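You operate a simulated robot arm through the tools that you are given. There is no shell and no other tool. Be economical: measure what you need, move in short steps, check, and stop when the job is done.

Carry out the task below with a simulated robot arm. There is one attempt and no reset: what you move stays moved.

TASK
Brush the chips off the mill table, then oil the ways; wipe the big steel block clean.
Fine: two strokes of the oil pump; hand brush from the mill table for the chips, blue cloth for the block; put both back. Set down upright: hand brush. What is to be rubbed or washed off counts as gone when no trace of it is left.

The check looks at the end state, three seconds after you hand in, the way a careful person would. Anything else that was tipped, shoved, dropped, spilled or broken makes it a failure. Flat cloth is picked up by pressing the open fingertips on it (5 to 10 N) and closing them slowly along it; thin cloth reads only 2 to 8 mm in the jaws.

THE ROBOT
A 6-joint arm with a two-finger parallel gripper, fixed in place. Base frame: the origin is at the foot of the arm, x ahead of it, y to its left, z up. Readings come in m, rad, newtons and seconds.
With the tool pointing down near the work surface it reaches from about 0.46 to 0.88 m from the base axis. Its first joint turns from -2.007 to 2.007 rad. Payload 4.2 kg.
The TCP is the grasp point between the finger pads, 0.023 m short of the fingertips. In the tool frame z runs along the fingers and y along their closing line. The gripper opens to 0.094 m. The fingers are 0.038 m wide and 0.01 m thick; the gripper's body (0.054 by 0.096 m) begins 0.039 m behind the TCP.
Orientation is told as [roll, pitch, yaw] about the base's x, y, z axes, in that order, counted from this pose: with the fingers straight down and closing along the base's y, the tool's x points along the base's -x, its y along +y and its z along -z.

THE INTERFACE
- The arm moves only by the tool servo_tool. Its argument "increments" is a list of rows, each an object of numbers (a shift or turn left out is 0, a gripper value left out holds the last): "tx", "ty", "tz": the shift along the tool's x, y, z in units of 50 mm (1.0 is 50 mm); "ax", "ay", "az": the turn, a rotation vector about the tool's x, y, z in units of 6 degrees (1.0 is 6 degrees); "grip": the closure, from 0 (fully open) to 1 (shut). In form: [{"tx": .., "ty": .., "tz": .., "ax": .., "ay": .., "az": .., "grip": ..}, ...]. A call has 1 to 12 rows; each row shifts and turns the commanded pose from where the row before left it, along the tool's axes as they then stand. A call with a number of a shift or a turn outside -1 to 1 is refused whole. Rows are played at 5 a second. More than 0.05 m and 0.15 rad between two rows, or a gripper value outside its range, and nothing of the call is played. A pose out of reach is approached as far as the arm can. The call stops where the force on the tool passes 50 N (or 10 N more than at its start, if that is more) or the arm is blocked; 0.2 s more then pass. Each finger travels about 0.108 m/s and halts on what it meets, pressing with about 31 N; the grip force reading is that of the motor and also rises with nothing between the fingers. The clock runs only during rows and for 0.2 s after the last one: add rows that do not move to give the fingers time. It gives the time, the measured TCP pose, the force on the tool (base axes), the opening and the grip force at its end, in the units of the frame above (readings bear some noise), with the torque about the TCP (base axes, N m) and any sound that the robot's microphone picked up.
- Cameras (640 x 400 px; columns grow to the right, rows downward): "scene" is fixed at [0.0564, -0.4966, 1.6735]; the picture's right is [0.66, -0.75, 0.00], its down [-0.67, -0.58, -0.46] and it looks along [0.35, 0.31, -0.89] (base axes); focal length 214 px, centre (320, 200). "wrist" rides on the gripper at [0.086, 0.016, -0.074] in the tool frame; the picture's right is [-0.18, 0.98, 0.00], its down [-0.58, -0.11, -0.81] and it looks along [-0.79, -0.15, 0.59] (tool axes); focal length 243 px, centre (320, 200). There is no depth. A picture from a camera that has moved, and an enlarged one, comes with that camera's place and axes in the base frame and with its lens. The place of the scene camera against the robot may be out by one fixed shift of up to 0.012 m in any direction.
- camera(camera): a new picture of that camera. No time passes.
- move_column(by): slides the trunk up (or, below 0, down) by that many m; the arm rides with it, the base frame stays. It gives what a move gives, with no picture.
- inspect(camera, box): a new picture of the part [left, top, right, bottom] of that camera's present view, enlarged. No time passes.
- close_job(): hands the job in; it is judged then, once.

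Work in short steps. Places have to be worked out from the pictures, the camera data and where the tool is seen: move nearer, look again, correct. Check each grasp and each placing, and mend what went wrong. You have 120 turns and 64 pictures in all, those below and enlarged ones among them. Open the gripper and draw the arm clear of the work before you hand the job in, unless the task says otherwise; then end with one line.

The tools are called after ">>>" as a command line: name --argument value ..., lists and objects as JSON in quotes. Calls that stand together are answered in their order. servo_tool: Moves the arm, as the interface text tells. Its arguments: {"type":"object","properties":{"increments":{"type":"array","items":{"type":"object","properties":{"tx":{"type":"number"},"ty":{"type":"number"},"tz":{"type":"number"},"ax":{"type":"number"},"ay":{"type":"number"},"az":{"type":"number"},"grip":{"type":"number"}}}}},"required":["increments"]} The other tools are called the same way: move_column (by) slides the trunk up or down; camera (camera) takes a picture; inspect (camera, box) takes an enlarged picture of a part of a camera's view; close_job () hands the job in.

At the start:

```text
t: 0.0
position: [0.4581, 0.0985, 1.4158]
tool_rot: [-0.001, -0.001, -0.002]
wrist_force: [0.4, -0.6, -0.5]
torque: [0.0, 0.0, -0.02]
opening: 0.0937
gripper_force: 0.1
trunk travel left (down, up): [-0.775, 0.215]
```

scene: 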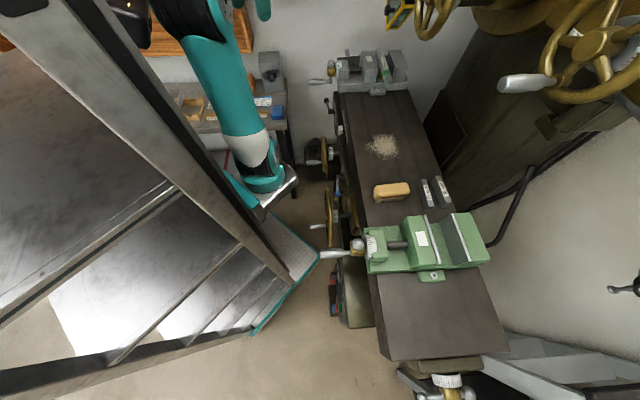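
wrist: 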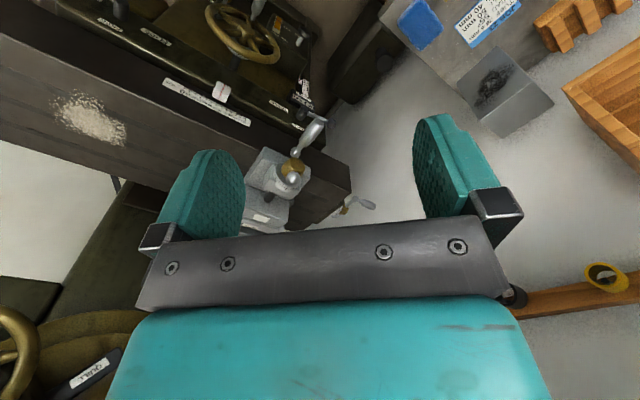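

The pictures show the mill table with chips, a brush-like object and a green vise. I enlarge parts of the scene to identify the brush, cloth, oil pump and steel block.

>>> inspect --camera "scene" --box '[310, 40, 510, 165]'

>>> inspect --camera "scene" --box '[300, 160, 500, 285]'

>>> inspect --camera "scene" --box '[170, 40, 330, 140]'

>>> inspect --camera "wrist" --box '[360, 0, 640, 175]'

```text
3.20 times, centred on (410, 102) of scene
camera zoom: at [0.0564, -0.4966, 1.6735], right [0.66, -0.75, 0.0], down [-0.67, -0.58, -0.46], along [0.35, 0.31, -0.89], focal length 686 px, centre (32, 512)
```

zoom: 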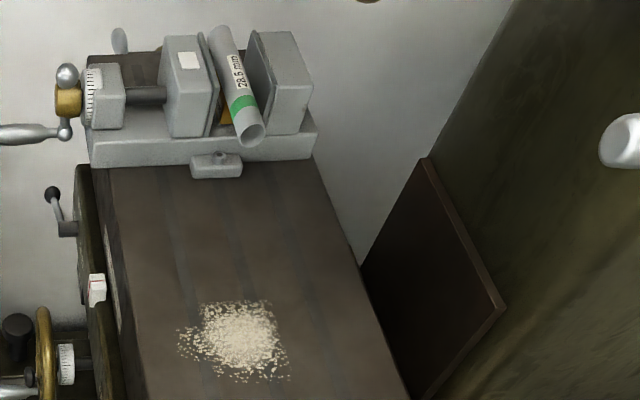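

```text
3.20 times, centred on (400, 222) of scene
camera zoom: at [0.0564, -0.4966, 1.6735], right [0.66, -0.75, 0.0], down [-0.67, -0.58, -0.46], along [0.35, 0.31, -0.89], focal length 686 px, centre (64, 128)
```

zoom: 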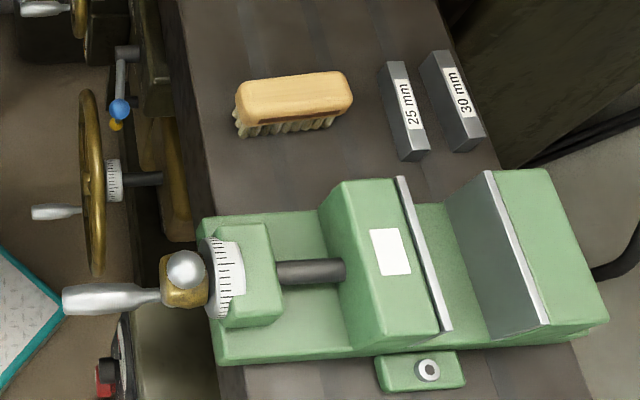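

```text
4.00 times, centred on (250, 90) of scene
camera zoom: at [0.0564, -0.4966, 1.6735], right [0.66, -0.75, 0.0], down [-0.67, -0.58, -0.46], along [0.35, 0.31, -0.89], focal length 858 px, centre (600, 640)
```

zoom: 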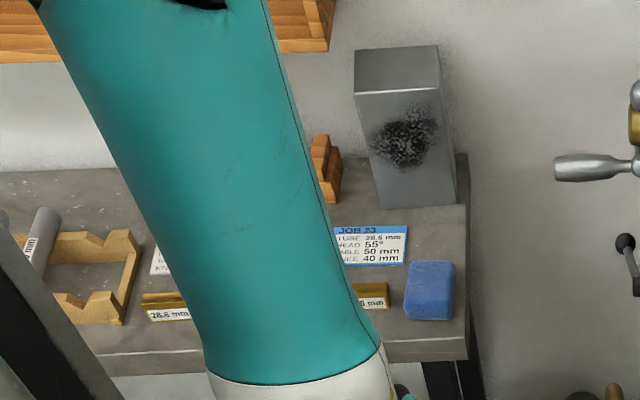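

```text
2.29 times, centred on (500, 88) of wrist
camera zoom: at [0.3712, 0.1144, 1.4901], right [0.18, 0.98, 0.0], down [0.58, -0.11, 0.81], along [0.79, -0.15, -0.59], focal length 555 px, centre (-91, 457)
```

zoom: 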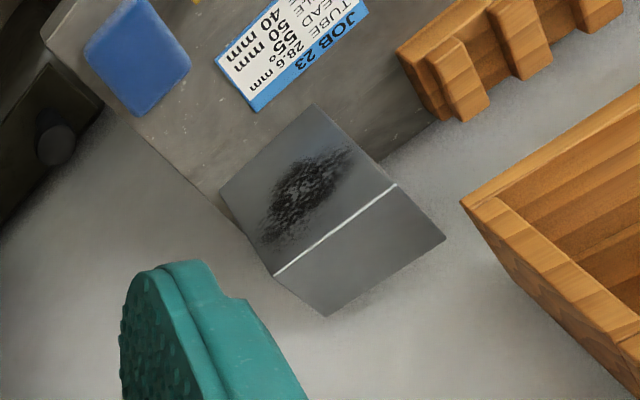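

The block and blue cloth are on the bench at the left rear. I look for the oil pump and read labels.

>>> inspect --camera "wrist" --box '[30, 0, 350, 200]'

>>> inspect --camera "scene" --box '[290, 80, 390, 230]'

>>> inspect --camera "scene" --box '[300, 230, 400, 330]'

```text
2.00 times, centred on (190, 100) of wrist
camera zoom: at [0.3712, 0.1144, 1.4901], right [0.18, 0.98, 0.0], down [0.58, -0.11, 0.81], along [0.79, -0.15, -0.59], focal length 485 px, centre (580, 400)
```

zoom: 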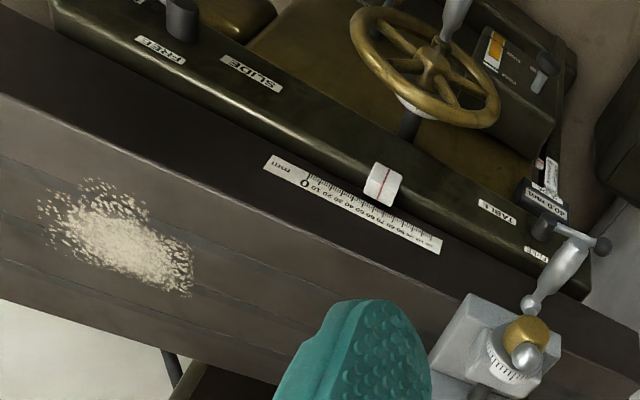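

```text
2.67 times, centred on (340, 155) of scene
camera zoom: at [0.0564, -0.4966, 1.6735], right [0.66, -0.75, 0.0], down [-0.67, -0.58, -0.46], along [0.35, 0.31, -0.89], focal length 572 px, centre (267, 320)
```

zoom: 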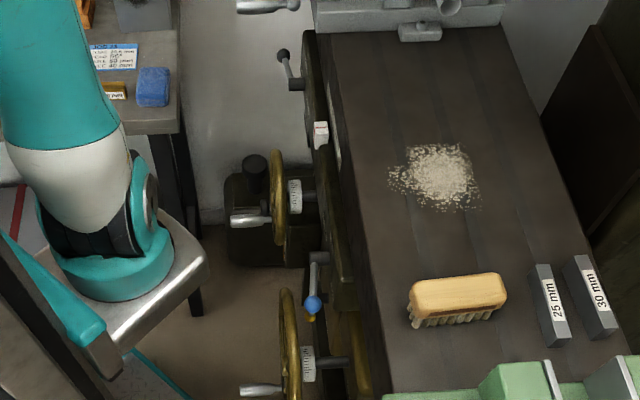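

```text
4.00 times, centred on (350, 280) of scene
camera zoom: at [0.0564, -0.4966, 1.6735], right [0.66, -0.75, 0.0], down [-0.67, -0.58, -0.46], along [0.35, 0.31, -0.89], focal length 858 px, centre (200, -120)
```

zoom: 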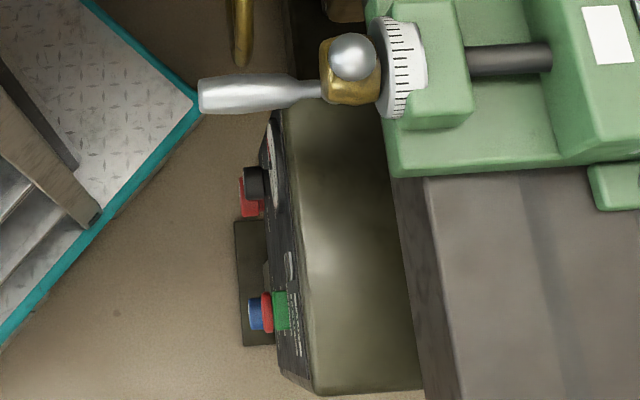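

The table top is about z≈1.13 and runs diagonally, with its front edge about 0.52 m from the base in direction −46°. I swing the arm along an arc to face the mill and look at its front.

>>> servo_tool --increments '[{"ty": -1}, {"ty": -0.97}, {"ty": -0.97, "az": 0.97}, {"ty": -0.97, "az": 0.97}, {"ty": -0.97, "az": 0.97}, {"ty": -0.97, "az": 0.97}, {"ty": -0.97, "az": 0.97}, {"ty": -0.97, "az": 0.97}, {"ty": -0.97, "az": 0.97}, {"ty": -0.97, "az": 0.97}, {}]'

>>> camera --camera "wrist"

```text
t: 2.4
position: [0.3403, -0.3567, 1.4204]
tool_rot: [0.0, 0.0, -0.811]
wrist_force: [0.8, 0.0, -0.1]
torque: [-0.02, 0.04, 0.02]
opening: 0.094
gripper_force: 0.1
out of reach, approached as far as the arm can: row 4, 5
trunk travel left (down, up): [-0.775, 0.215]
```

```text
54 pictures are left
camera wrist: at [0.292, -0.2821, 1.4944], right [0.84, 0.54, 0.0], down [0.32, -0.5, 0.81], along [0.44, -0.68, -0.59], focal length 243 px, centre (320, 200)
```

wrist: 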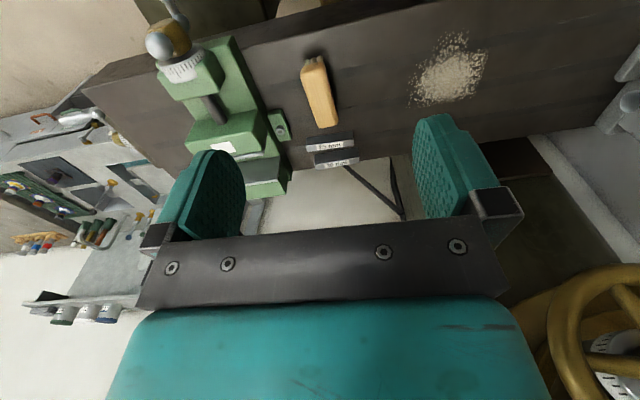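

The brush is confirmed near (0.40, −0.45) on the table. I back off sideways to a spot in front of the mill, then lower the trunk to view the mill's front.

>>> servo_tool --increments '[{"ty": 1}, {"ty": 1}, {"ty": 1}, {"ty": 1}, {"ty": 1}, {"ty": 1}, {"ty": 0.9}, {"tx": 1}, {"tx": 1}, {"tx": 1}, {}]'

>>> move_column --by -0.25

>>> camera --camera "wrist"

```text
t: 4.8
position: [0.486, -0.0095, 1.4193]
tool_rot: [0.001, 0.0, -0.812]
wrist_force: [-0.1, -0.2, 0.5]
torque: [0.01, 0.01, -0.02]
opening: 0.0941
gripper_force: 0.1
trunk travel left (down, up): [-0.775, 0.215]
```

```text
t: 7.4
position: [0.486, -0.0089, 1.1702]
tool_rot: [0.0, 0.001, -0.811]
wrist_force: [0.6, -0.3, -0.6]
torque: [0.01, -0.02, 0.03]
opening: 0.094
gripper_force: 0.0
trunk travel left (down, up): [-0.525, 0.465]
```

```text
53 pictures are left
camera wrist: at [0.4382, 0.0649, 1.2432], right [0.84, 0.54, 0.0], down [0.32, -0.5, 0.81], along [0.44, -0.68, -0.59], focal length 243 px, centre (320, 200)
```

wrist: 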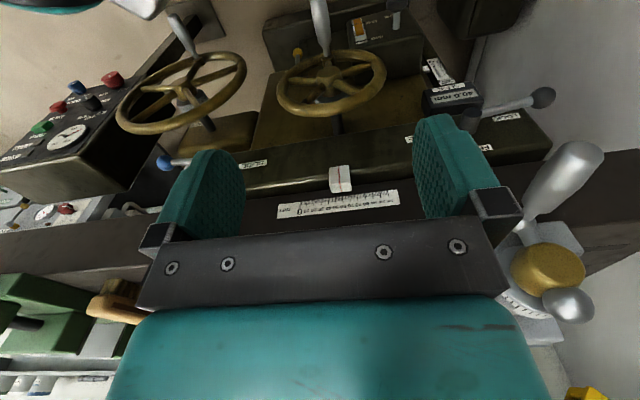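

>>> inspect --camera "wrist" --box '[130, 0, 330, 200]'

>>> inspect --camera "wrist" --box '[320, 0, 570, 170]'

```text
2.00 times, centred on (230, 100) of wrist
camera zoom: at [0.4382, 0.0649, 1.2432], right [0.84, 0.54, 0.0], down [0.32, -0.5, 0.81], along [0.44, -0.68, -0.59], focal length 485 px, centre (500, 400)
```

zoom: 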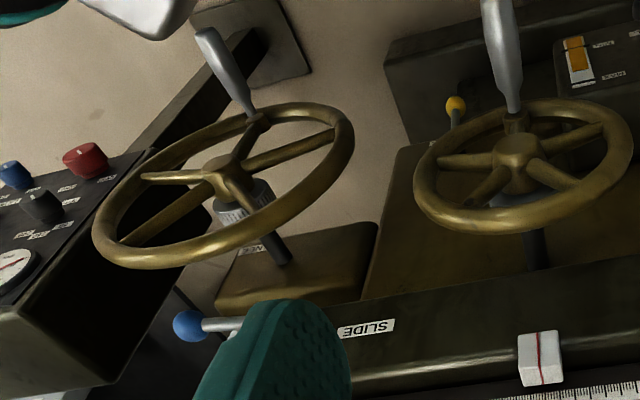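

```text
2.35 times, centred on (445, 85) of wrist
camera zoom: at [0.4382, 0.0649, 1.2432], right [0.84, 0.54, 0.0], down [0.32, -0.5, 0.81], along [0.44, -0.68, -0.59], focal length 571 px, centre (26, 471)
```

zoom: 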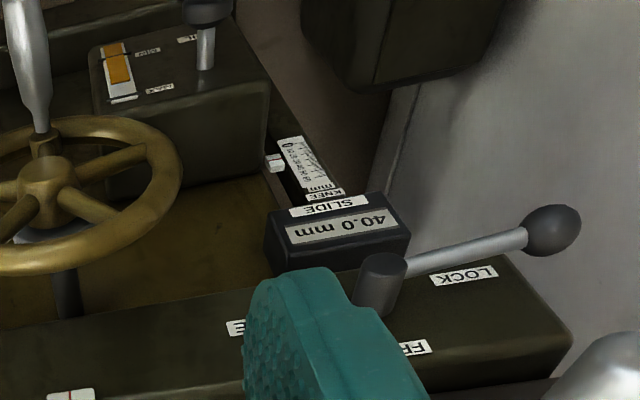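

I zoom closer on the box with a plunger and the yellow-knobbed lever.

>>> inspect --camera "wrist" --box '[335, 0, 435, 62]'

>>> inspect --camera "wrist" --box '[0, 60, 140, 147]'

```text
6.40 times, centred on (385, 31) of wrist
camera zoom: at [0.4382, 0.0649, 1.2432], right [0.84, 0.54, 0.0], down [0.32, -0.5, 0.81], along [0.44, -0.68, -0.59], focal length 1553 px, centre (-96, 1282)
```

zoom: 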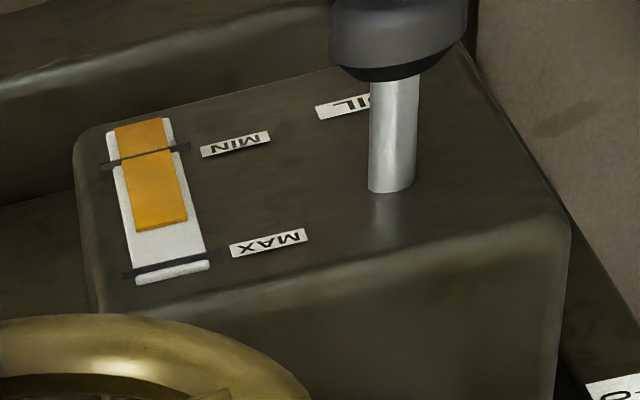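

```text
4.57 times, centred on (70, 104) of wrist
camera zoom: at [0.4382, 0.0649, 1.2432], right [0.84, 0.54, 0.0], down [0.32, -0.5, 0.81], along [0.44, -0.68, -0.59], focal length 1109 px, centre (1463, 641)
```

zoom: 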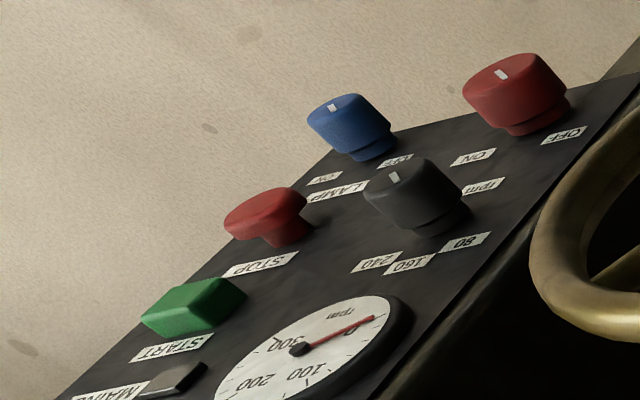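

The plunger on the box with MIN/MAX sight glass is labelled "OIL". I zoom in with the scene camera for its place and direction.

>>> inspect --camera "scene" --box '[280, 120, 360, 170]'

```text
8.00 times, centred on (320, 145) of scene
camera zoom: at [0.0564, -0.4966, 1.6735], right [0.66, -0.75, 0.0], down [-0.67, -0.58, -0.46], along [0.35, 0.31, -0.89], focal length 1716 px, centre (320, 640)
```

zoom: 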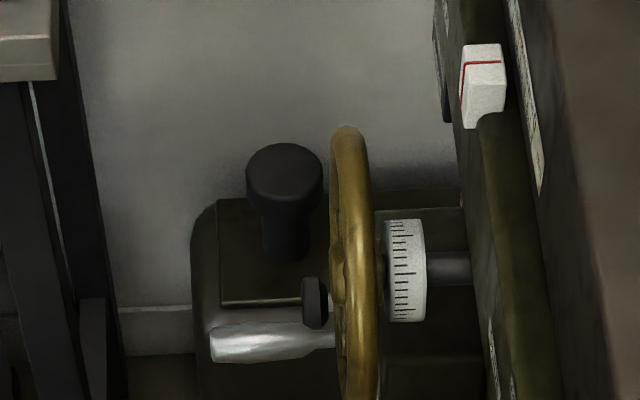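

The oil pump is a horizontal plunger near (0.636, 0.017, 0.706), to be pushed in toward the mill. First the brush: I raise the trunk and go back over the table, hovering above the brush (≈(0.413, −0.444)).

>>> move_column --by 0.17

>>> servo_tool --increments '[{"tx": -1}, {"tx": -1}, {"tx": -1}, {"ty": -1}, {"ty": -1}, {"ty": -1}, {"ty": -1}, {"ty": -1}, {"ty": -1}, {"ty": -1, "az": -0.3}, {}]'

```text
t: 9.3
position: [0.486, -0.0096, 1.3381]
tool_rot: [-0.001, 0.001, -0.81]
wrist_force: [-0.1, -0.4, 0.2]
torque: [0.03, 0.0, 0.02]
opening: 0.0937
gripper_force: 0.1
trunk travel left (down, up): [-0.695, 0.295]
```

```text
t: 11.7
position: [0.3338, -0.3581, 1.3403]
tool_rot: [0.0, 0.0, -0.78]
wrist_force: [0.3, -0.1, 0.6]
torque: [-0.03, 0.01, -0.05]
opening: 0.0938
gripper_force: 0.0
trunk travel left (down, up): [-0.695, 0.295]
```

Move over the brush and lower part way, then look.

>>> servo_tool --increments '[{"tx": -1}, {"tx": -1}, {"tx": -0.34, "ty": -0.1}, {"tz": 0.9}, {"tz": 0.9}, {}]'

>>> camera --camera "wrist"

>>> camera --camera "scene"

```text
t: 13.1
position: [0.4158, -0.4463, 1.2504]
tool_rot: [0.001, 0.0, -0.781]
wrist_force: [0.1, 0.5, 0.0]
torque: [0.02, 0.0, 0.03]
opening: 0.0939
gripper_force: 0.1
trunk travel left (down, up): [-0.695, 0.295]
```

```text
47 pictures are left
camera wrist: at [0.3653, -0.372, 1.3236], right [0.82, 0.57, 0.0], down [0.34, -0.49, 0.81], along [0.46, -0.66, -0.59], focal length 243 px, centre (320, 200)
```

wrist: 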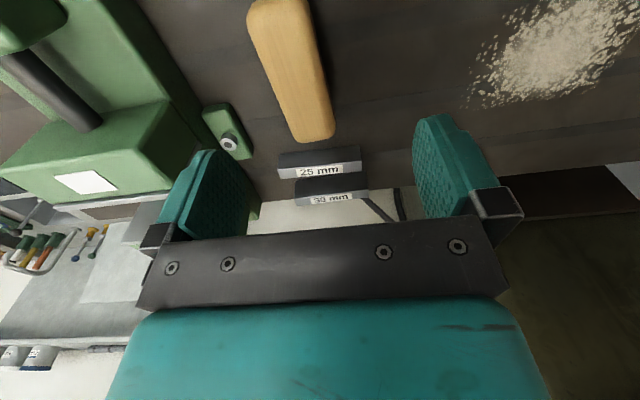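

```text
46 pictures are left
```

scene: 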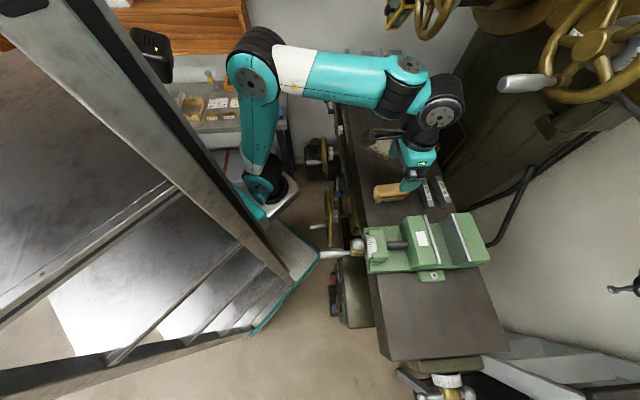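

The wrist view puts the brush centre near (0.402, −0.449), axis aligned with the tool. I shift by 12 mm, close partly, descend to z≈1.19 and look.

>>> servo_tool --increments '[{"tx": 0.16, "ty": -0.23, "grip": 0.2}, {"tz": 0.6}, {"tz": 0.5}, {}]'

>>> camera --camera "wrist"

```text
t: 14.1
position: [0.4006, -0.4477, 1.1943]
tool_rot: [-0.001, 0.0, -0.779]
wrist_force: [0.0, 0.2, 0.2]
torque: [0.03, 0.03, 0.0]
opening: 0.0749
gripper_force: 0.0
trunk travel left (down, up): [-0.695, 0.295]
```

```text
45 pictures are left
camera wrist: at [0.3506, -0.3752, 1.2683], right [0.82, 0.57, 0.0], down [0.34, -0.49, 0.81], along [0.46, -0.66, -0.59], focal length 243 px, centre (320, 200)
```

wrist: 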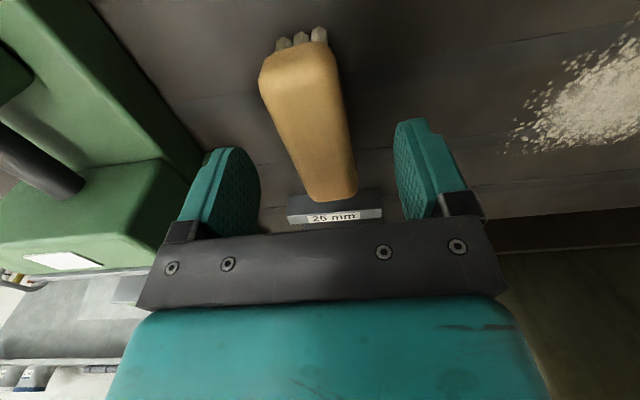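

The brush top is at z≈1.167, centred under the TCP. I descend to TCP z≈1.160 and close.

>>> servo_tool --increments '[{"tz": 0.35}, {"tz": 0.33}, {}, {"grip": 0.4}, {"grip": 0.6}, {"grip": 0.8}, {"grip": 1}, {}, {}]'

>>> camera --camera "wrist"

```text
t: 16.1
position: [0.3999, -0.4478, 1.1602]
tool_rot: [0.001, 0.0, -0.78]
wrist_force: [-0.6, 0.0, -0.1]
torque: [-0.06, -0.03, -0.07]
opening: 0.0354
gripper_force: 30.6
trunk travel left (down, up): [-0.695, 0.295]
```

```text
44 pictures are left
camera wrist: at [0.3508, -0.3753, 1.2343], right [0.82, 0.57, 0.0], down [0.34, -0.49, 0.81], along [0.46, -0.66, -0.59], focal length 243 px, centre (320, 200)
```

wrist: 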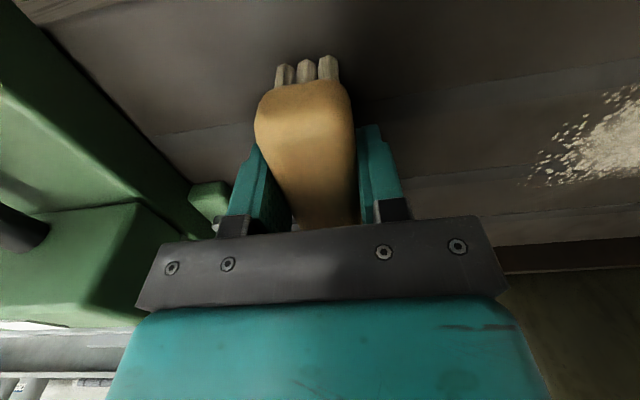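

Brush is gripped (35 mm). I lift it and move toward the chips, then look.

>>> servo_tool --increments '[{"tz": -0.5}, {"tz": -0.9}, {"ty": 0.9}, {"ty": 0.3}, {}]'

>>> camera --camera "wrist"

```text
t: 17.3
position: [0.4446, -0.4046, 1.2299]
tool_rot: [0.001, 0.0, -0.78]
wrist_force: [0.3, 0.2, 0.6]
torque: [0.01, 0.01, 0.01]
opening: 0.0002
gripper_force: 31.5
trunk travel left (down, up): [-0.695, 0.295]
```

```text
43 pictures are left
camera wrist: at [0.3929, -0.3322, 1.3042], right [0.82, 0.57, 0.0], down [0.34, -0.49, 0.81], along [0.46, -0.66, -0.59], focal length 243 px, centre (320, 200)
```

wrist: 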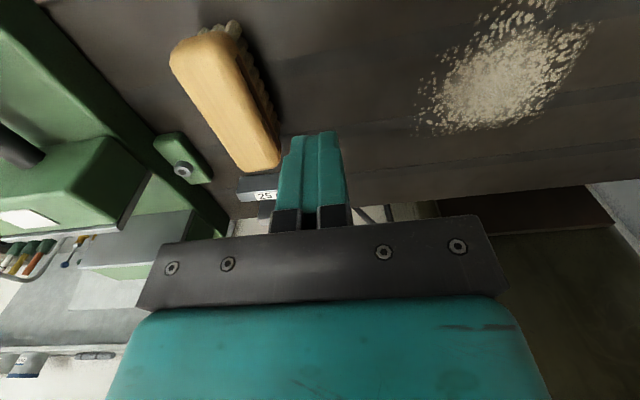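

The brush slipped out and stayed standing nearly in place. I return above it for a fresh look.

>>> servo_tool --increments '[{"ty": -0.9, "grip": 0.2}, {"ty": -0.25}, {"tz": 0.5}, {}]'

>>> camera --camera "wrist"

```text
t: 18.3
position: [0.4032, -0.4447, 1.2046]
tool_rot: [0.001, -0.001, -0.781]
wrist_force: [-0.2, -0.3, 0.1]
torque: [-0.03, 0.0, 0.0]
opening: 0.0751
gripper_force: 0.0
trunk travel left (down, up): [-0.695, 0.295]
```

```text
42 pictures are left
camera wrist: at [0.352, -0.3731, 1.2788], right [0.82, 0.57, 0.0], down [0.34, -0.49, 0.81], along [0.46, -0.66, -0.59], focal length 243 px, centre (320, 200)
```

wrist: 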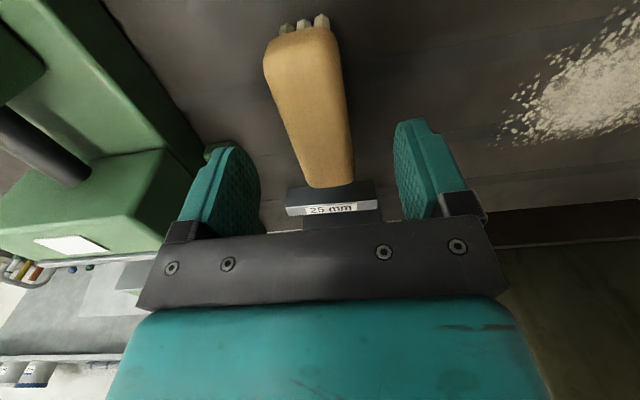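

Brush is centred. I descend lower than before (TCP≈1.152) with small steps and check force before closing.

>>> servo_tool --increments '[{"tz": 0.5}, {"tz": 0.3}, {"tz": 0.15}, {"tz": 0.1}, {}]'

```text
t: 19.5
position: [0.4025, -0.4468, 1.1523]
tool_rot: [0.0, 0.0, -0.78]
wrist_force: [-0.3, -0.1, -0.3]
torque: [-0.01, -0.02, -0.02]
opening: 0.0752
gripper_force: 0.1
trunk travel left (down, up): [-0.695, 0.295]
```

No contact yet; I ease down a few mm more to find the table surface.

>>> servo_tool --increments '[{"tz": 0.06}, {"tz": 0.04}, {}]'

```text
t: 20.3
position: [0.4036, -0.4455, 1.1484]
tool_rot: [-0.001, 0.0, -0.78]
wrist_force: [1.2, -0.3, 1.0]
torque: [0.0, 0.01, 0.01]
opening: 0.075
gripper_force: 0.0
trunk travel left (down, up): [-0.695, 0.295]
```

At z≈1.148 still practically free. I close here and lift slightly, checking the opening.

>>> servo_tool --increments '[{"grip": 0.4}, {"grip": 0.55}, {"grip": 0.7}, {"grip": 0.85}, {"grip": 1}, {}, {}, {"tz": -0.1}, {"tz": -0.1}, {}]'

>>> camera --camera "wrist"

```text
t: 22.5
position: [0.4038, -0.4443, 1.1577]
tool_rot: [-0.002, 0.001, -0.778]
wrist_force: [-1.2, -0.3, -0.5]
torque: [-0.02, 0.03, -0.01]
opening: 0.0357
gripper_force: 30.8
trunk travel left (down, up): [-0.695, 0.295]
```

```text
41 pictures are left
camera wrist: at [0.353, -0.3731, 1.2318], right [0.82, 0.57, 0.0], down [0.34, -0.49, 0.81], along [0.46, -0.66, -0.59], focal length 243 px, centre (320, 200)
```

wrist: 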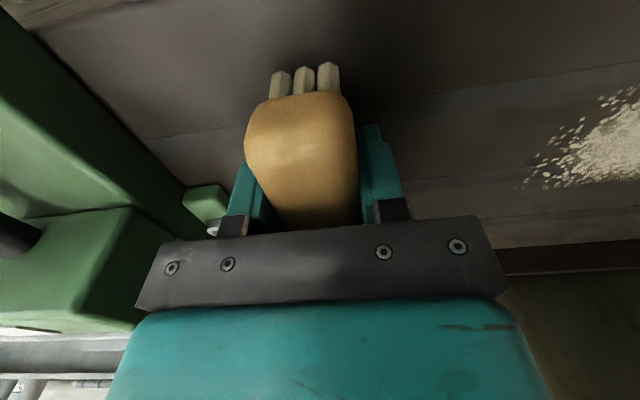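

The brush appears to have risen with the gripper. I lift slowly another 30 mm and check.

>>> servo_tool --increments '[{"tz": -0.2}, {"tz": -0.2}, {"tz": -0.2}, {}]'

>>> camera --camera "wrist"

```text
t: 23.5
position: [0.4045, -0.4451, 1.1882]
tool_rot: [0.0, -0.001, -0.779]
wrist_force: [0.9, -0.1, -1.2]
torque: [0.02, 0.01, -0.02]
opening: 0.0355
gripper_force: 31.0
trunk travel left (down, up): [-0.695, 0.295]
```

```text
40 pictures are left
camera wrist: at [0.3532, -0.3731, 1.2619], right [0.82, 0.57, 0.0], down [0.34, -0.49, 0.81], along [0.46, -0.66, -0.59], focal length 243 px, centre (320, 200)
```

wrist: 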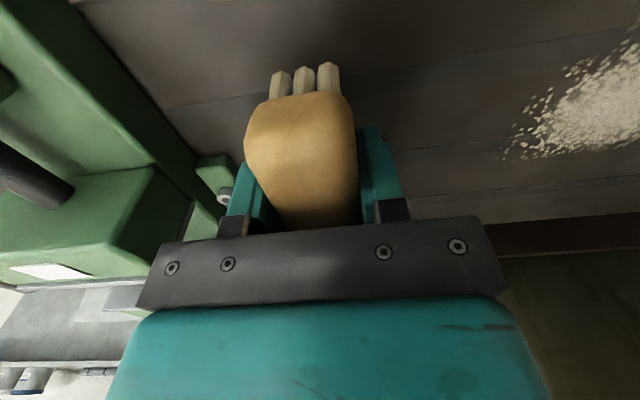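

The brush is held firmly. I carry it to just before the chips, lower it to the table and do one test stroke along the table through the chips.

>>> servo_tool --increments '[{"ty": 0.9}, {"tx": -0.5, "ty": 0.8}, {"tz": 0.4}, {"tz": 0.4}, {"tz": 0.05}, {"ty": 0.5}, {"ty": 0.5}, {"ty": 0.5}, {"ty": 0.5}, {"ty": 0.5}, {"ty": 0.5}, {}]'

>>> camera --camera "wrist"

```text
t: 26.1
position: [0.5861, -0.2956, 1.1465]
tool_rot: [0.0, -0.002, -0.779]
wrist_force: [-4.7, -5.3, 25.0]
torque: [-0.07, 0.0, -0.03]
opening: 0.0354
gripper_force: 31.5
trunk travel left (down, up): [-0.695, 0.295]
```

```text
39 pictures are left
camera wrist: at [0.5355, -0.2236, 1.2197], right [0.82, 0.57, 0.0], down [0.34, -0.49, 0.81], along [0.46, -0.66, -0.59], focal length 243 px, centre (320, 200)
```

wrist: 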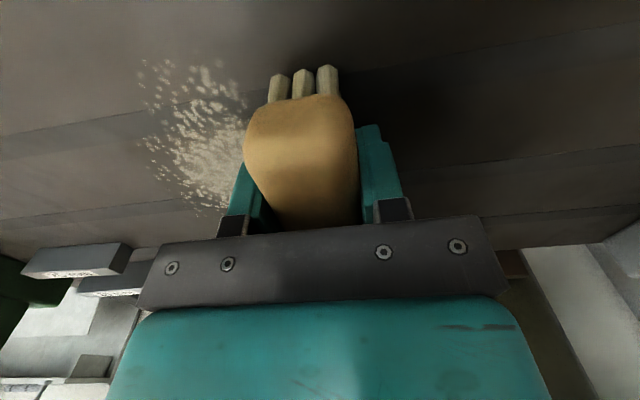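

The chips thin out under the brush. I scrub back and forth in lanes at different distances.

>>> servo_tool --increments '[{"ty": -0.6}, {"ty": -0.6}, {"ty": -0.6}, {"ty": -0.6}, {"ty": -0.6}, {"tx": 0.5}, {"ty": 0.6}, {"ty": 0.6}, {"ty": 0.6}, {"ty": 0.6}, {"ty": 0.6}, {"ty": 0.3}]'

>>> servo_tool --increments '[{"tx": -1}, {"ty": -0.6}, {"ty": -0.6}, {"ty": -0.6}, {"ty": -0.6}, {"ty": -0.6}, {"ty": -0.3}, {"ty": 0.6}, {"ty": 0.6}, {"ty": 0.6}, {"ty": 0.6}, {"ty": 0.6}]'

>>> camera --camera "wrist"

```text
t: 28.7
position: [0.5781, -0.2682, 1.1462]
tool_rot: [-0.001, 0.001, -0.779]
wrist_force: [-4.1, -3.5, 17.2]
torque: [-0.24, -0.23, -0.04]
opening: 0.0356
gripper_force: 31.3
trunk travel left (down, up): [-0.695, 0.295]
```

```text
t: 31.3
position: [0.6052, -0.3132, 1.145]
tool_rot: [0.001, 0.001, -0.78]
wrist_force: [0.2, -1.1, 5.6]
torque: [-0.05, 0.0, 0.09]
opening: 0.0355
gripper_force: 31.2
trunk travel left (down, up): [-0.695, 0.295]
```

```text
38 pictures are left
camera wrist: at [0.5546, -0.2409, 1.2191], right [0.82, 0.57, 0.0], down [0.34, -0.49, 0.81], along [0.46, -0.66, -0.59], focal length 243 px, centre (320, 200)
```

wrist: 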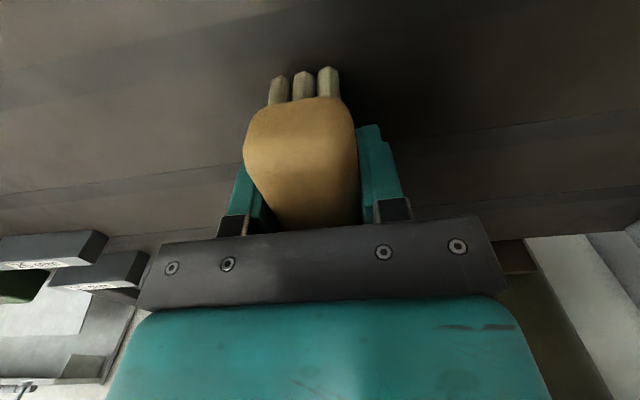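

The chips seem gone. I lift the brush, move back toward its place and inspect the swept area.

>>> servo_tool --increments '[{"tz": -0.4}, {"tz": -0.6}, {"ty": -0.9}, {"ty": -0.9}, {"ty": -0.9}, {"ty": -0.9}, {}]'

>>> inspect --camera "scene" --box '[330, 90, 450, 200]'

>>> camera --camera "wrist"

```text
t: 32.9
position: [0.4771, -0.4431, 1.195]
tool_rot: [-0.001, 0.001, -0.779]
wrist_force: [0.1, -0.4, 0.1]
torque: [0.01, -0.01, 0.0]
opening: 0.0357
gripper_force: 31.1
trunk travel left (down, up): [-0.695, 0.295]
```

```text
3.64 times, centred on (390, 145) of scene
camera zoom: at [0.0564, -0.4966, 1.6735], right [0.66, -0.75, 0.0], down [-0.67, -0.58, -0.46], along [0.35, 0.31, -0.89], focal length 780 px, centre (66, 400)
```

zoom: 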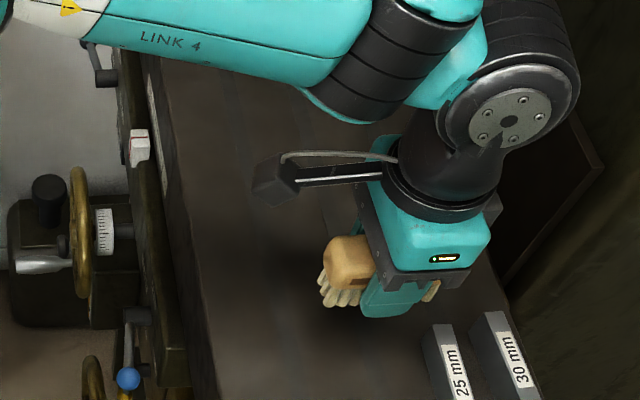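

```text
36 pictures are left
camera wrist: at [0.4269, -0.3694, 1.2689], right [0.82, 0.57, 0.0], down [0.34, -0.49, 0.81], along [0.46, -0.66, -0.59], focal length 243 px, centre (320, 200)
```

wrist: 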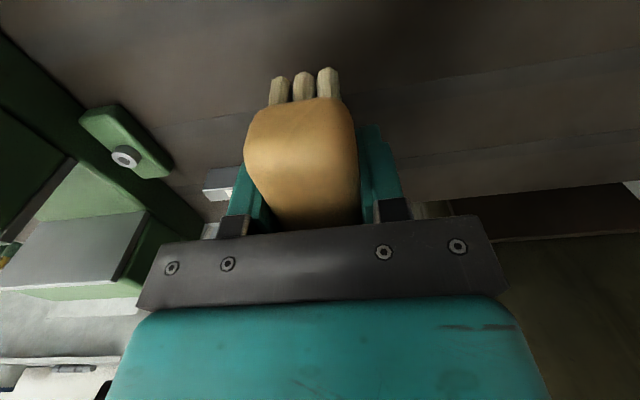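

The table looks clean. I set the brush back at its place (TCP ≈ (0.404, −0.447), z 1.148).

>>> servo_tool --increments '[{"tx": 0.5, "ty": -0.5}, {"tx": 0.48, "ty": -0.58}, {}, {"tz": 0.4}, {"tz": 0.3}, {"tz": 0.2}, {}]'

```text
t: 34.5
position: [0.4037, -0.4459, 1.1486]
tool_rot: [0.0, -0.002, -0.78]
wrist_force: [0.2, -0.5, -0.9]
torque: [0.0, -0.01, -0.01]
opening: 0.0356
gripper_force: 31.0
trunk travel left (down, up): [-0.695, 0.295]
```

Not quite touching; I ease down 1–2 mm and read the force.

>>> servo_tool --increments '[{"tz": 0.03}, {}]'

```text
t: 35.1
position: [0.4048, -0.4458, 1.1475]
tool_rot: [0.0, -0.001, -0.781]
wrist_force: [-1.0, 0.1, -0.9]
torque: [0.0, 0.0, -0.03]
opening: 0.0355
gripper_force: 30.6
trunk travel left (down, up): [-0.695, 0.295]
```

>>> servo_tool --increments '[{"tz": 0.02}, {"tz": 0.02}, {}]'

```text
t: 35.9
position: [0.4042, -0.4462, 1.1462]
tool_rot: [-0.001, 0.001, -0.781]
wrist_force: [0.4, -0.4, -0.8]
torque: [0.04, 0.01, -0.03]
opening: 0.0355
gripper_force: 30.9
trunk travel left (down, up): [-0.695, 0.295]
```

>>> servo_tool --increments '[{"tz": 0.02}, {"tz": 0.02}, {}]'

```text
t: 36.7
position: [0.405, -0.4466, 1.1447]
tool_rot: [0.001, -0.001, -0.781]
wrist_force: [0.5, -0.8, 7.5]
torque: [0.25, 0.22, -0.01]
opening: 0.0355
gripper_force: 31.0
trunk travel left (down, up): [-0.695, 0.295]
```

Contact with 7.5 N: the brush stands on the table. I open slowly and lift away, then look.

>>> servo_tool --increments '[{"grip": 0.6}, {"grip": 0.5}, {"grip": 0.3}, {}, {"tz": -0.5}, {"tz": -0.8}, {"tz": -0.9}, {"tx": 0.9}, {}]'

>>> camera --camera "wrist"

```text
t: 38.7
position: [0.3711, -0.4145, 1.2552]
tool_rot: [0.0, 0.0, -0.78]
wrist_force: [0.5, 0.0, -1.1]
torque: [0.01, 0.02, 0.0]
opening: 0.0656
gripper_force: 0.2
trunk travel left (down, up): [-0.695, 0.295]
```

```text
35 pictures are left
camera wrist: at [0.3211, -0.3411, 1.3291], right [0.82, 0.57, 0.0], down [0.34, -0.49, 0.81], along [0.46, -0.66, -0.59], focal length 243 px, centre (320, 200)
```

wrist: 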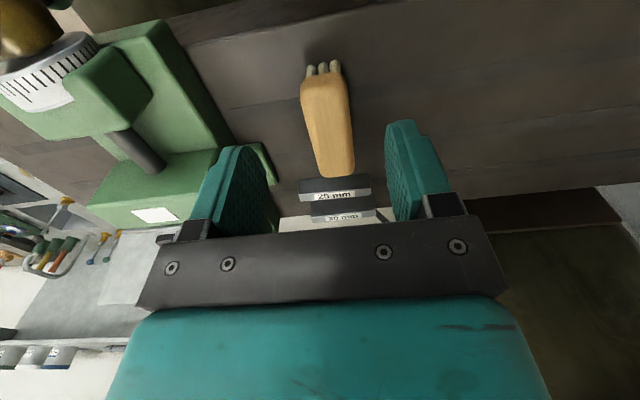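

The brush stands upright at its place. Next the oil pump: I arc back in front of the mill, then lower the trunk.

>>> servo_tool --increments '[{"tx": 0.475, "ty": 0.65}, {"tx": 0.475, "ty": 0.65}, {"tx": 0.475, "ty": 0.65}, {"tx": 0.475, "ty": 0.65}, {"tx": 0.3, "ty": 0.75}, {"tx": 0.3, "ty": 0.75}, {"tx": 0.3, "ty": 0.75}, {"tx": 0.3, "ty": 0.75}, {"tx": 0.6, "ty": 0.75}, {"tx": 0.6, "ty": 0.75, "grip": 1}, {}]'

>>> move_column --by -0.3

>>> camera --camera "wrist"

>>> inspect --camera "scene" --box '[330, 90, 470, 210]'

```text
t: 41.1
position: [0.4918, -0.0259, 1.2531]
tool_rot: [-0.001, -0.001, -0.78]
wrist_force: [1.3, 0.3, -0.1]
torque: [0.01, 0.0, 0.03]
opening: 0.0001
gripper_force: 31.2
out of reach, approached as far as the arm can: row 4, 5, 6
trunk travel left (down, up): [-0.695, 0.295]
```

```text
t: 44.1
position: [0.4913, -0.0268, 0.9527]
tool_rot: [0.0, 0.0, -0.781]
wrist_force: [0.0, -0.6, 0.0]
torque: [-0.01, 0.0, 0.0]
opening: 0.0002
gripper_force: 31.1
trunk travel left (down, up): [-0.395, 0.595]
```

```text
34 pictures are left
camera wrist: at [0.441, 0.0464, 1.0274], right [0.82, 0.57, 0.0], down [0.34, -0.49, 0.81], along [0.46, -0.66, -0.59], focal length 243 px, centre (320, 200)
```

wrist: 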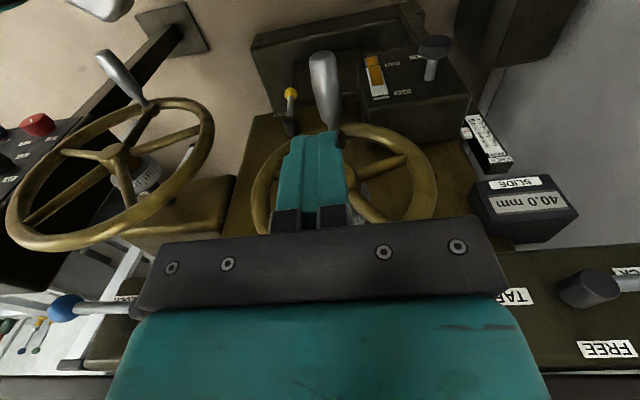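

```text
3.33 times, centred on (400, 150) of scene
camera zoom: at [0.0564, -0.4966, 1.6735], right [0.66, -0.75, 0.0], down [-0.67, -0.58, -0.46], along [0.35, 0.31, -0.89], focal length 715 px, centre (53, 367)
```

zoom: 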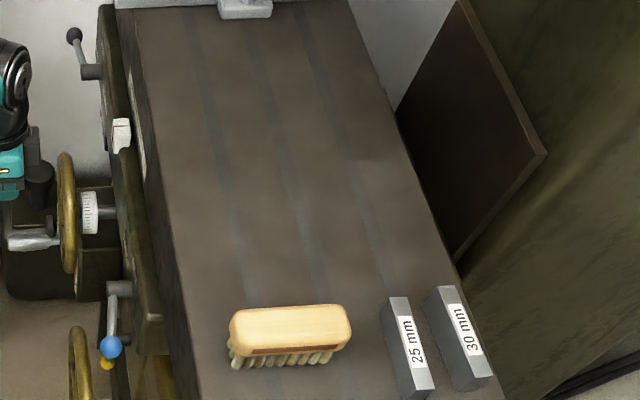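

The table is clean and the brush in place. I slide sideways level with the plunger (L≈0.465) and tilt the closed fingers toward the mill by 30°.

>>> servo_tool --increments '[{"ty": 0.9}, {"ty": 0.9}, {"ty": 0.9}, {"ay": -1}, {"ay": -1}, {"ay": -1}, {"ay": -1}, {"ay": -1}, {}]'

>>> camera --camera "wrist"

```text
t: 46.1
position: [0.5857, 0.069, 0.955]
tool_rot: [0.0, -0.525, -0.782]
wrist_force: [0.1, 0.3, 0.4]
torque: [0.02, 0.0, 0.01]
opening: 0.0
gripper_force: 31.0
trunk travel left (down, up): [-0.395, 0.595]
```

```text
32 pictures are left
camera wrist: at [0.5176, 0.1606, 0.9742], right [0.8, 0.59, 0.09], down [-0.01, -0.15, 0.99], along [0.59, -0.8, -0.11], focal length 243 px, centre (320, 200)
```

wrist: 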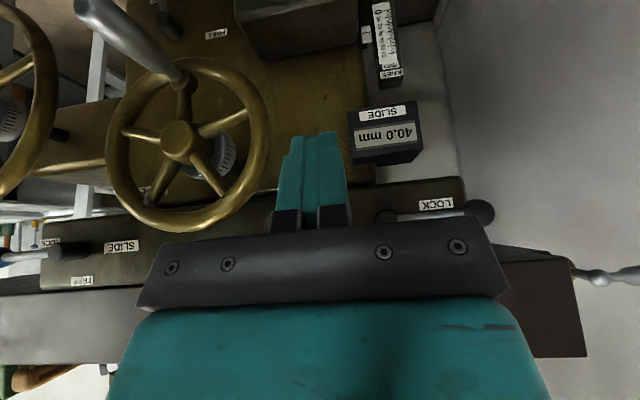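

Tilt is right. I lower the trunk 0.2 m and look.

>>> move_column --by -0.2

>>> camera --camera "wrist"

```text
t: 48.3
position: [0.5864, 0.0693, 0.7541]
tool_rot: [0.0, -0.523, -0.78]
wrist_force: [0.1, 0.7, -0.3]
torque: [-0.02, 0.03, -0.01]
opening: 0.0
gripper_force: 30.5
trunk travel left (down, up): [-0.195, 0.795]
```

```text
31 pictures are left
camera wrist: at [0.5177, 0.1606, 0.7744], right [0.8, 0.59, 0.09], down [-0.01, -0.15, 0.99], along [0.59, -0.8, -0.12], focal length 243 px, centre (320, 200)
```

wrist: 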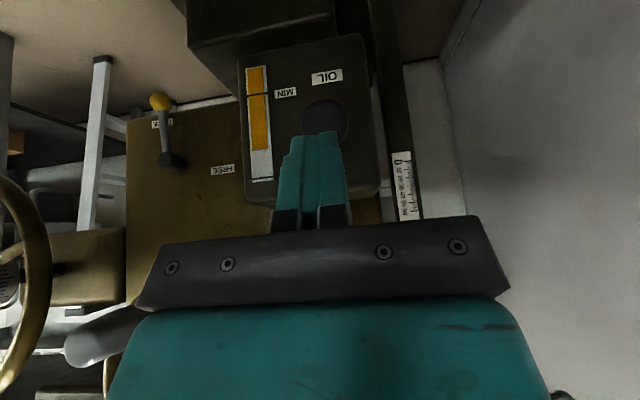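

The knob is at about z 0.693 right ahead, sideways aligned within ~2 mm. I lower 50 mm so the leading finger edge is level with it, then approach slowly.

>>> move_column --by -0.05

>>> servo_tool --increments '[{"tx": -0.173, "tz": 0.1, "ty": -0.04}, {}]'

>>> camera --camera "wrist"

```text
t: 49.2
position: [0.5859, 0.0693, 0.7035]
tool_rot: [-0.001, -0.522, -0.779]
wrist_force: [0.2, 0.3, 0.0]
torque: [0.01, -0.02, 0.02]
opening: 0.0
gripper_force: 30.8
trunk travel left (down, up): [-0.145, 0.845]
```

```text
t: 49.8
position: [0.5912, 0.0607, 0.7036]
tool_rot: [-0.001, -0.524, -0.781]
wrist_force: [0.4, 0.4, 0.0]
torque: [-0.01, 0.0, 0.03]
opening: 0.0002
gripper_force: 31.2
trunk travel left (down, up): [-0.145, 0.845]
```

```text
30 pictures are left
camera wrist: at [0.523, 0.1521, 0.724], right [0.8, 0.59, 0.09], down [-0.01, -0.15, 0.99], along [0.59, -0.8, -0.12], focal length 243 px, centre (320, 200)
```

wrist: 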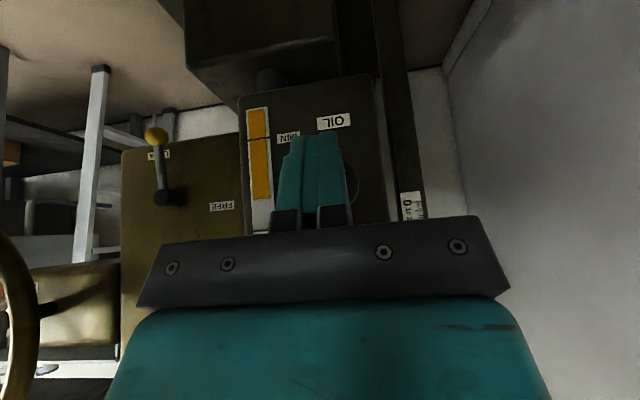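

Aligned to ~3 mm. I advance in small steps, shifting slightly left, watching force.

>>> servo_tool --increments '[{"tx": -0.173, "tz": 0.1, "ty": 0.05}, {"tx": -0.0865, "tz": 0.05}, {}]'

```text
t: 50.6
position: [0.6038, 0.0527, 0.7035]
tool_rot: [0.0, -0.522, -0.78]
wrist_force: [0.3, -0.9, -0.2]
torque: [0.02, -0.01, -0.03]
opening: 0.0002
gripper_force: 30.6
trunk travel left (down, up): [-0.145, 0.845]
```

>>> servo_tool --increments '[{"tx": -0.0865, "tz": 0.05}, {"tx": -0.0865, "tz": 0.05}, {}]'

```text
t: 51.4
position: [0.612, 0.0456, 0.7038]
tool_rot: [-0.001, -0.524, -0.781]
wrist_force: [-2.2, 0.9, -0.4]
torque: [0.01, 0.06, -0.03]
opening: 0.0001
gripper_force: 31.3
trunk travel left (down, up): [-0.145, 0.845]
```

A light reaction (~2 N) has started: contact with the knob at about TCP N≈0.40. I push on in 5 mm steps.

>>> servo_tool --increments '[{"tx": -0.0865, "tz": 0.05}, {"tx": -0.0865, "tz": 0.05}, {}]'

>>> inspect --camera "wrist" --box '[200, 60, 440, 240]'

```text
t: 52.2
position: [0.6196, 0.0381, 0.7027]
tool_rot: [0.002, -0.524, -0.778]
wrist_force: [-4.8, 4.2, 0.6]
torque: [0.03, 0.07, -0.06]
opening: 0.0001
gripper_force: 30.8
trunk travel left (down, up): [-0.145, 0.845]
```

```text
2.22 times, centred on (320, 150) of wrist
camera zoom: at [0.5495, 0.1295, 0.7244], right [0.8, 0.59, 0.09], down [-0.01, -0.15, 0.99], along [0.59, -0.8, -0.12], focal length 539 px, centre (320, 311)
```

zoom: 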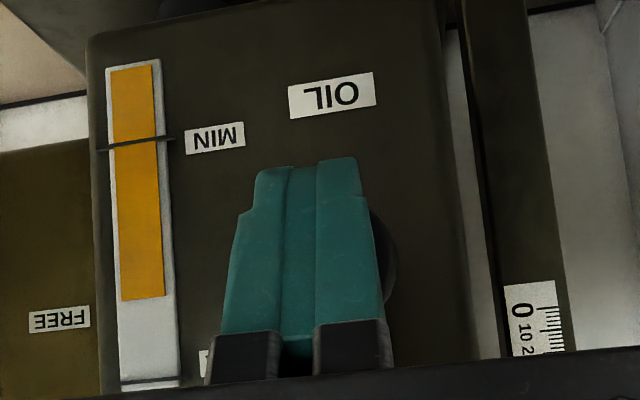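

Spring-like resistance 6.4 N. Continue pushing to the end stop.

>>> servo_tool --increments '[{"tx": -0.0865, "tz": 0.05}, {"tx": -0.0865, "tz": 0.05}, {}]'

>>> servo_tool --increments '[{"tx": -0.0865, "tz": 0.05}, {"tx": -0.0865, "tz": 0.05}, {}]'

```text
t: 53.0
position: [0.6251, 0.0321, 0.7029]
tool_rot: [-0.002, -0.522, -0.778]
wrist_force: [-8.5, 8.2, 1.2]
torque: [0.01, 0.16, -0.07]
opening: 0.0002
gripper_force: 30.8
trunk travel left (down, up): [-0.145, 0.845]
```

```text
t: 53.5
position: [0.6261, 0.0309, 0.7043]
tool_rot: [-0.006, -0.511, -0.772]
wrist_force: [-19.3, 18.6, 3.5]
torque: [0.32, -0.06, -0.06]
opening: 0.0
gripper_force: 31.1
trunk travel left (down, up): [-0.145, 0.845]
stopped in row 2: the force on the tool passed its limit at 61 N (the readings are from after the stop); the commanded pose is now the measured one
```

End stop reached: first stroke done. I back off fully to let the plunger return and look at the gauge.

>>> servo_tool --increments '[{"tx": 0.173, "tz": -0.1}, {"tx": 0.346, "tz": -0.2}, {"tx": 0.346, "tz": -0.2}, {}, {}]'

>>> inspect --camera "wrist" --box '[200, 60, 440, 240]'

```text
t: 54.7
position: [0.592, 0.0632, 0.7034]
tool_rot: [-0.004, -0.515, -0.777]
wrist_force: [-0.3, -0.1, 0.7]
torque: [-0.02, -0.03, -0.01]
opening: 0.0001
gripper_force: 31.1
trunk travel left (down, up): [-0.145, 0.845]
```

```text
2.22 times, centred on (320, 150) of wrist
camera zoom: at [0.523, 0.1551, 0.725], right [0.8, 0.59, 0.09], down [0.0, -0.15, 0.99], along [0.59, -0.79, -0.12], focal length 539 px, centre (320, 311)
```

zoom: 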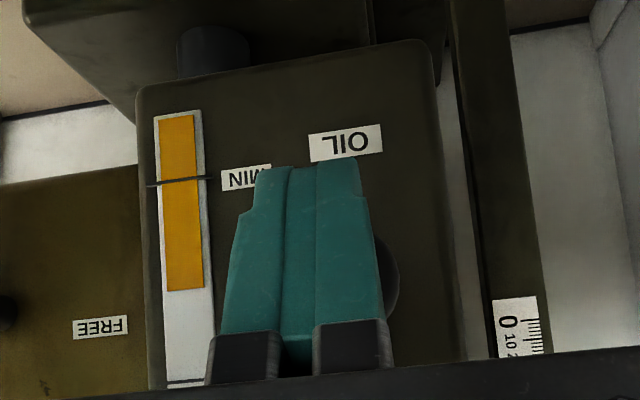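

The oil level dropped a notch and the knob came back out. Now the second stroke.

>>> servo_tool --increments '[{"tx": -0.173, "tz": 0.1}, {"tx": -0.173, "tz": 0.1}, {"tx": -0.0865, "tz": 0.05}, {"tx": -0.0865, "tz": 0.05}, {"tx": -0.0865, "tz": 0.05}, {"tx": -0.0865, "tz": 0.05}, {"tx": -0.0865, "tz": 0.05}, {"tx": -0.0865, "tz": 0.05}, {}]'

```text
t: 56.7
position: [0.6263, 0.0315, 0.703]
tool_rot: [-0.005, -0.512, -0.773]
wrist_force: [-28.3, 20.8, 1.2]
torque: [0.31, 0.19, -0.16]
opening: 0.0001
gripper_force: 30.9
trunk travel left (down, up): [-0.145, 0.845]
```

Again at the end stop. I retreat and check the gauge.

>>> servo_tool --increments '[{"tx": 0.173, "tz": -0.1}, {"tx": 0.346, "tz": -0.2}, {"tx": 0.346, "tz": -0.2}, {}, {}]'

>>> inspect --camera "wrist" --box '[200, 60, 440, 240]'

```text
t: 57.9
position: [0.5912, 0.066, 0.7029]
tool_rot: [-0.005, -0.514, -0.778]
wrist_force: [0.3, -0.5, 0.5]
torque: [0.01, 0.03, -0.03]
opening: 0.0002
gripper_force: 30.7
trunk travel left (down, up): [-0.145, 0.845]
```

```text
2.22 times, centred on (320, 150) of wrist
camera zoom: at [0.5224, 0.1557, 0.725], right [0.8, 0.59, 0.09], down [0.0, -0.15, 0.99], along [0.59, -0.79, -0.12], focal length 539 px, centre (320, 311)
```

zoom: 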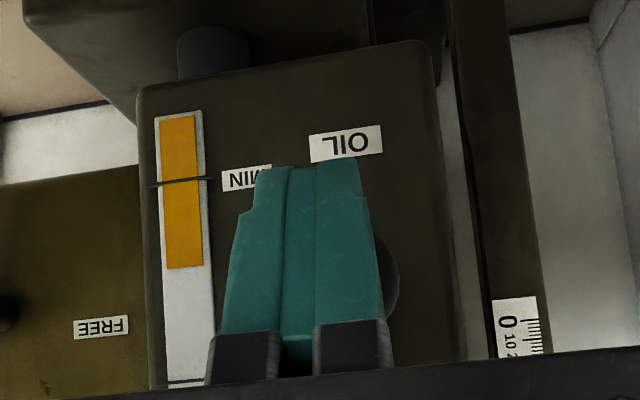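

Two strokes registered on the gauge. Now the block: I raise the trunk along the same path, untilt, and raise further.

>>> move_column --by 0.25

>>> servo_tool --increments '[{"ay": 1}, {"ay": 1}, {"ay": 1}, {"ay": 1}, {"ay": 0.92}, {}]'

>>> move_column --by 0.27

```text
t: 60.5
position: [0.5911, 0.0662, 0.9542]
tool_rot: [-0.002, -0.511, -0.775]
wrist_force: [-0.1, -0.7, 0.2]
torque: [0.01, 0.0, 0.02]
opening: 0.0
gripper_force: 31.0
trunk travel left (down, up): [-0.395, 0.595]
```

```text
t: 61.9
position: [0.5914, 0.063, 0.9544]
tool_rot: [-0.005, 0.001, -0.781]
wrist_force: [0.5, -0.4, -0.1]
torque: [0.03, -0.03, -0.03]
opening: 0.0
gripper_force: 31.2
trunk travel left (down, up): [-0.395, 0.595]
```

```text
t: 64.6
position: [0.591, 0.0645, 1.2235]
tool_rot: [-0.003, 0.0, -0.78]
wrist_force: [0.2, 1.0, -0.5]
torque: [0.01, -0.04, -0.02]
opening: 0.0
gripper_force: 31.6
trunk travel left (down, up): [-0.665, 0.325]
```

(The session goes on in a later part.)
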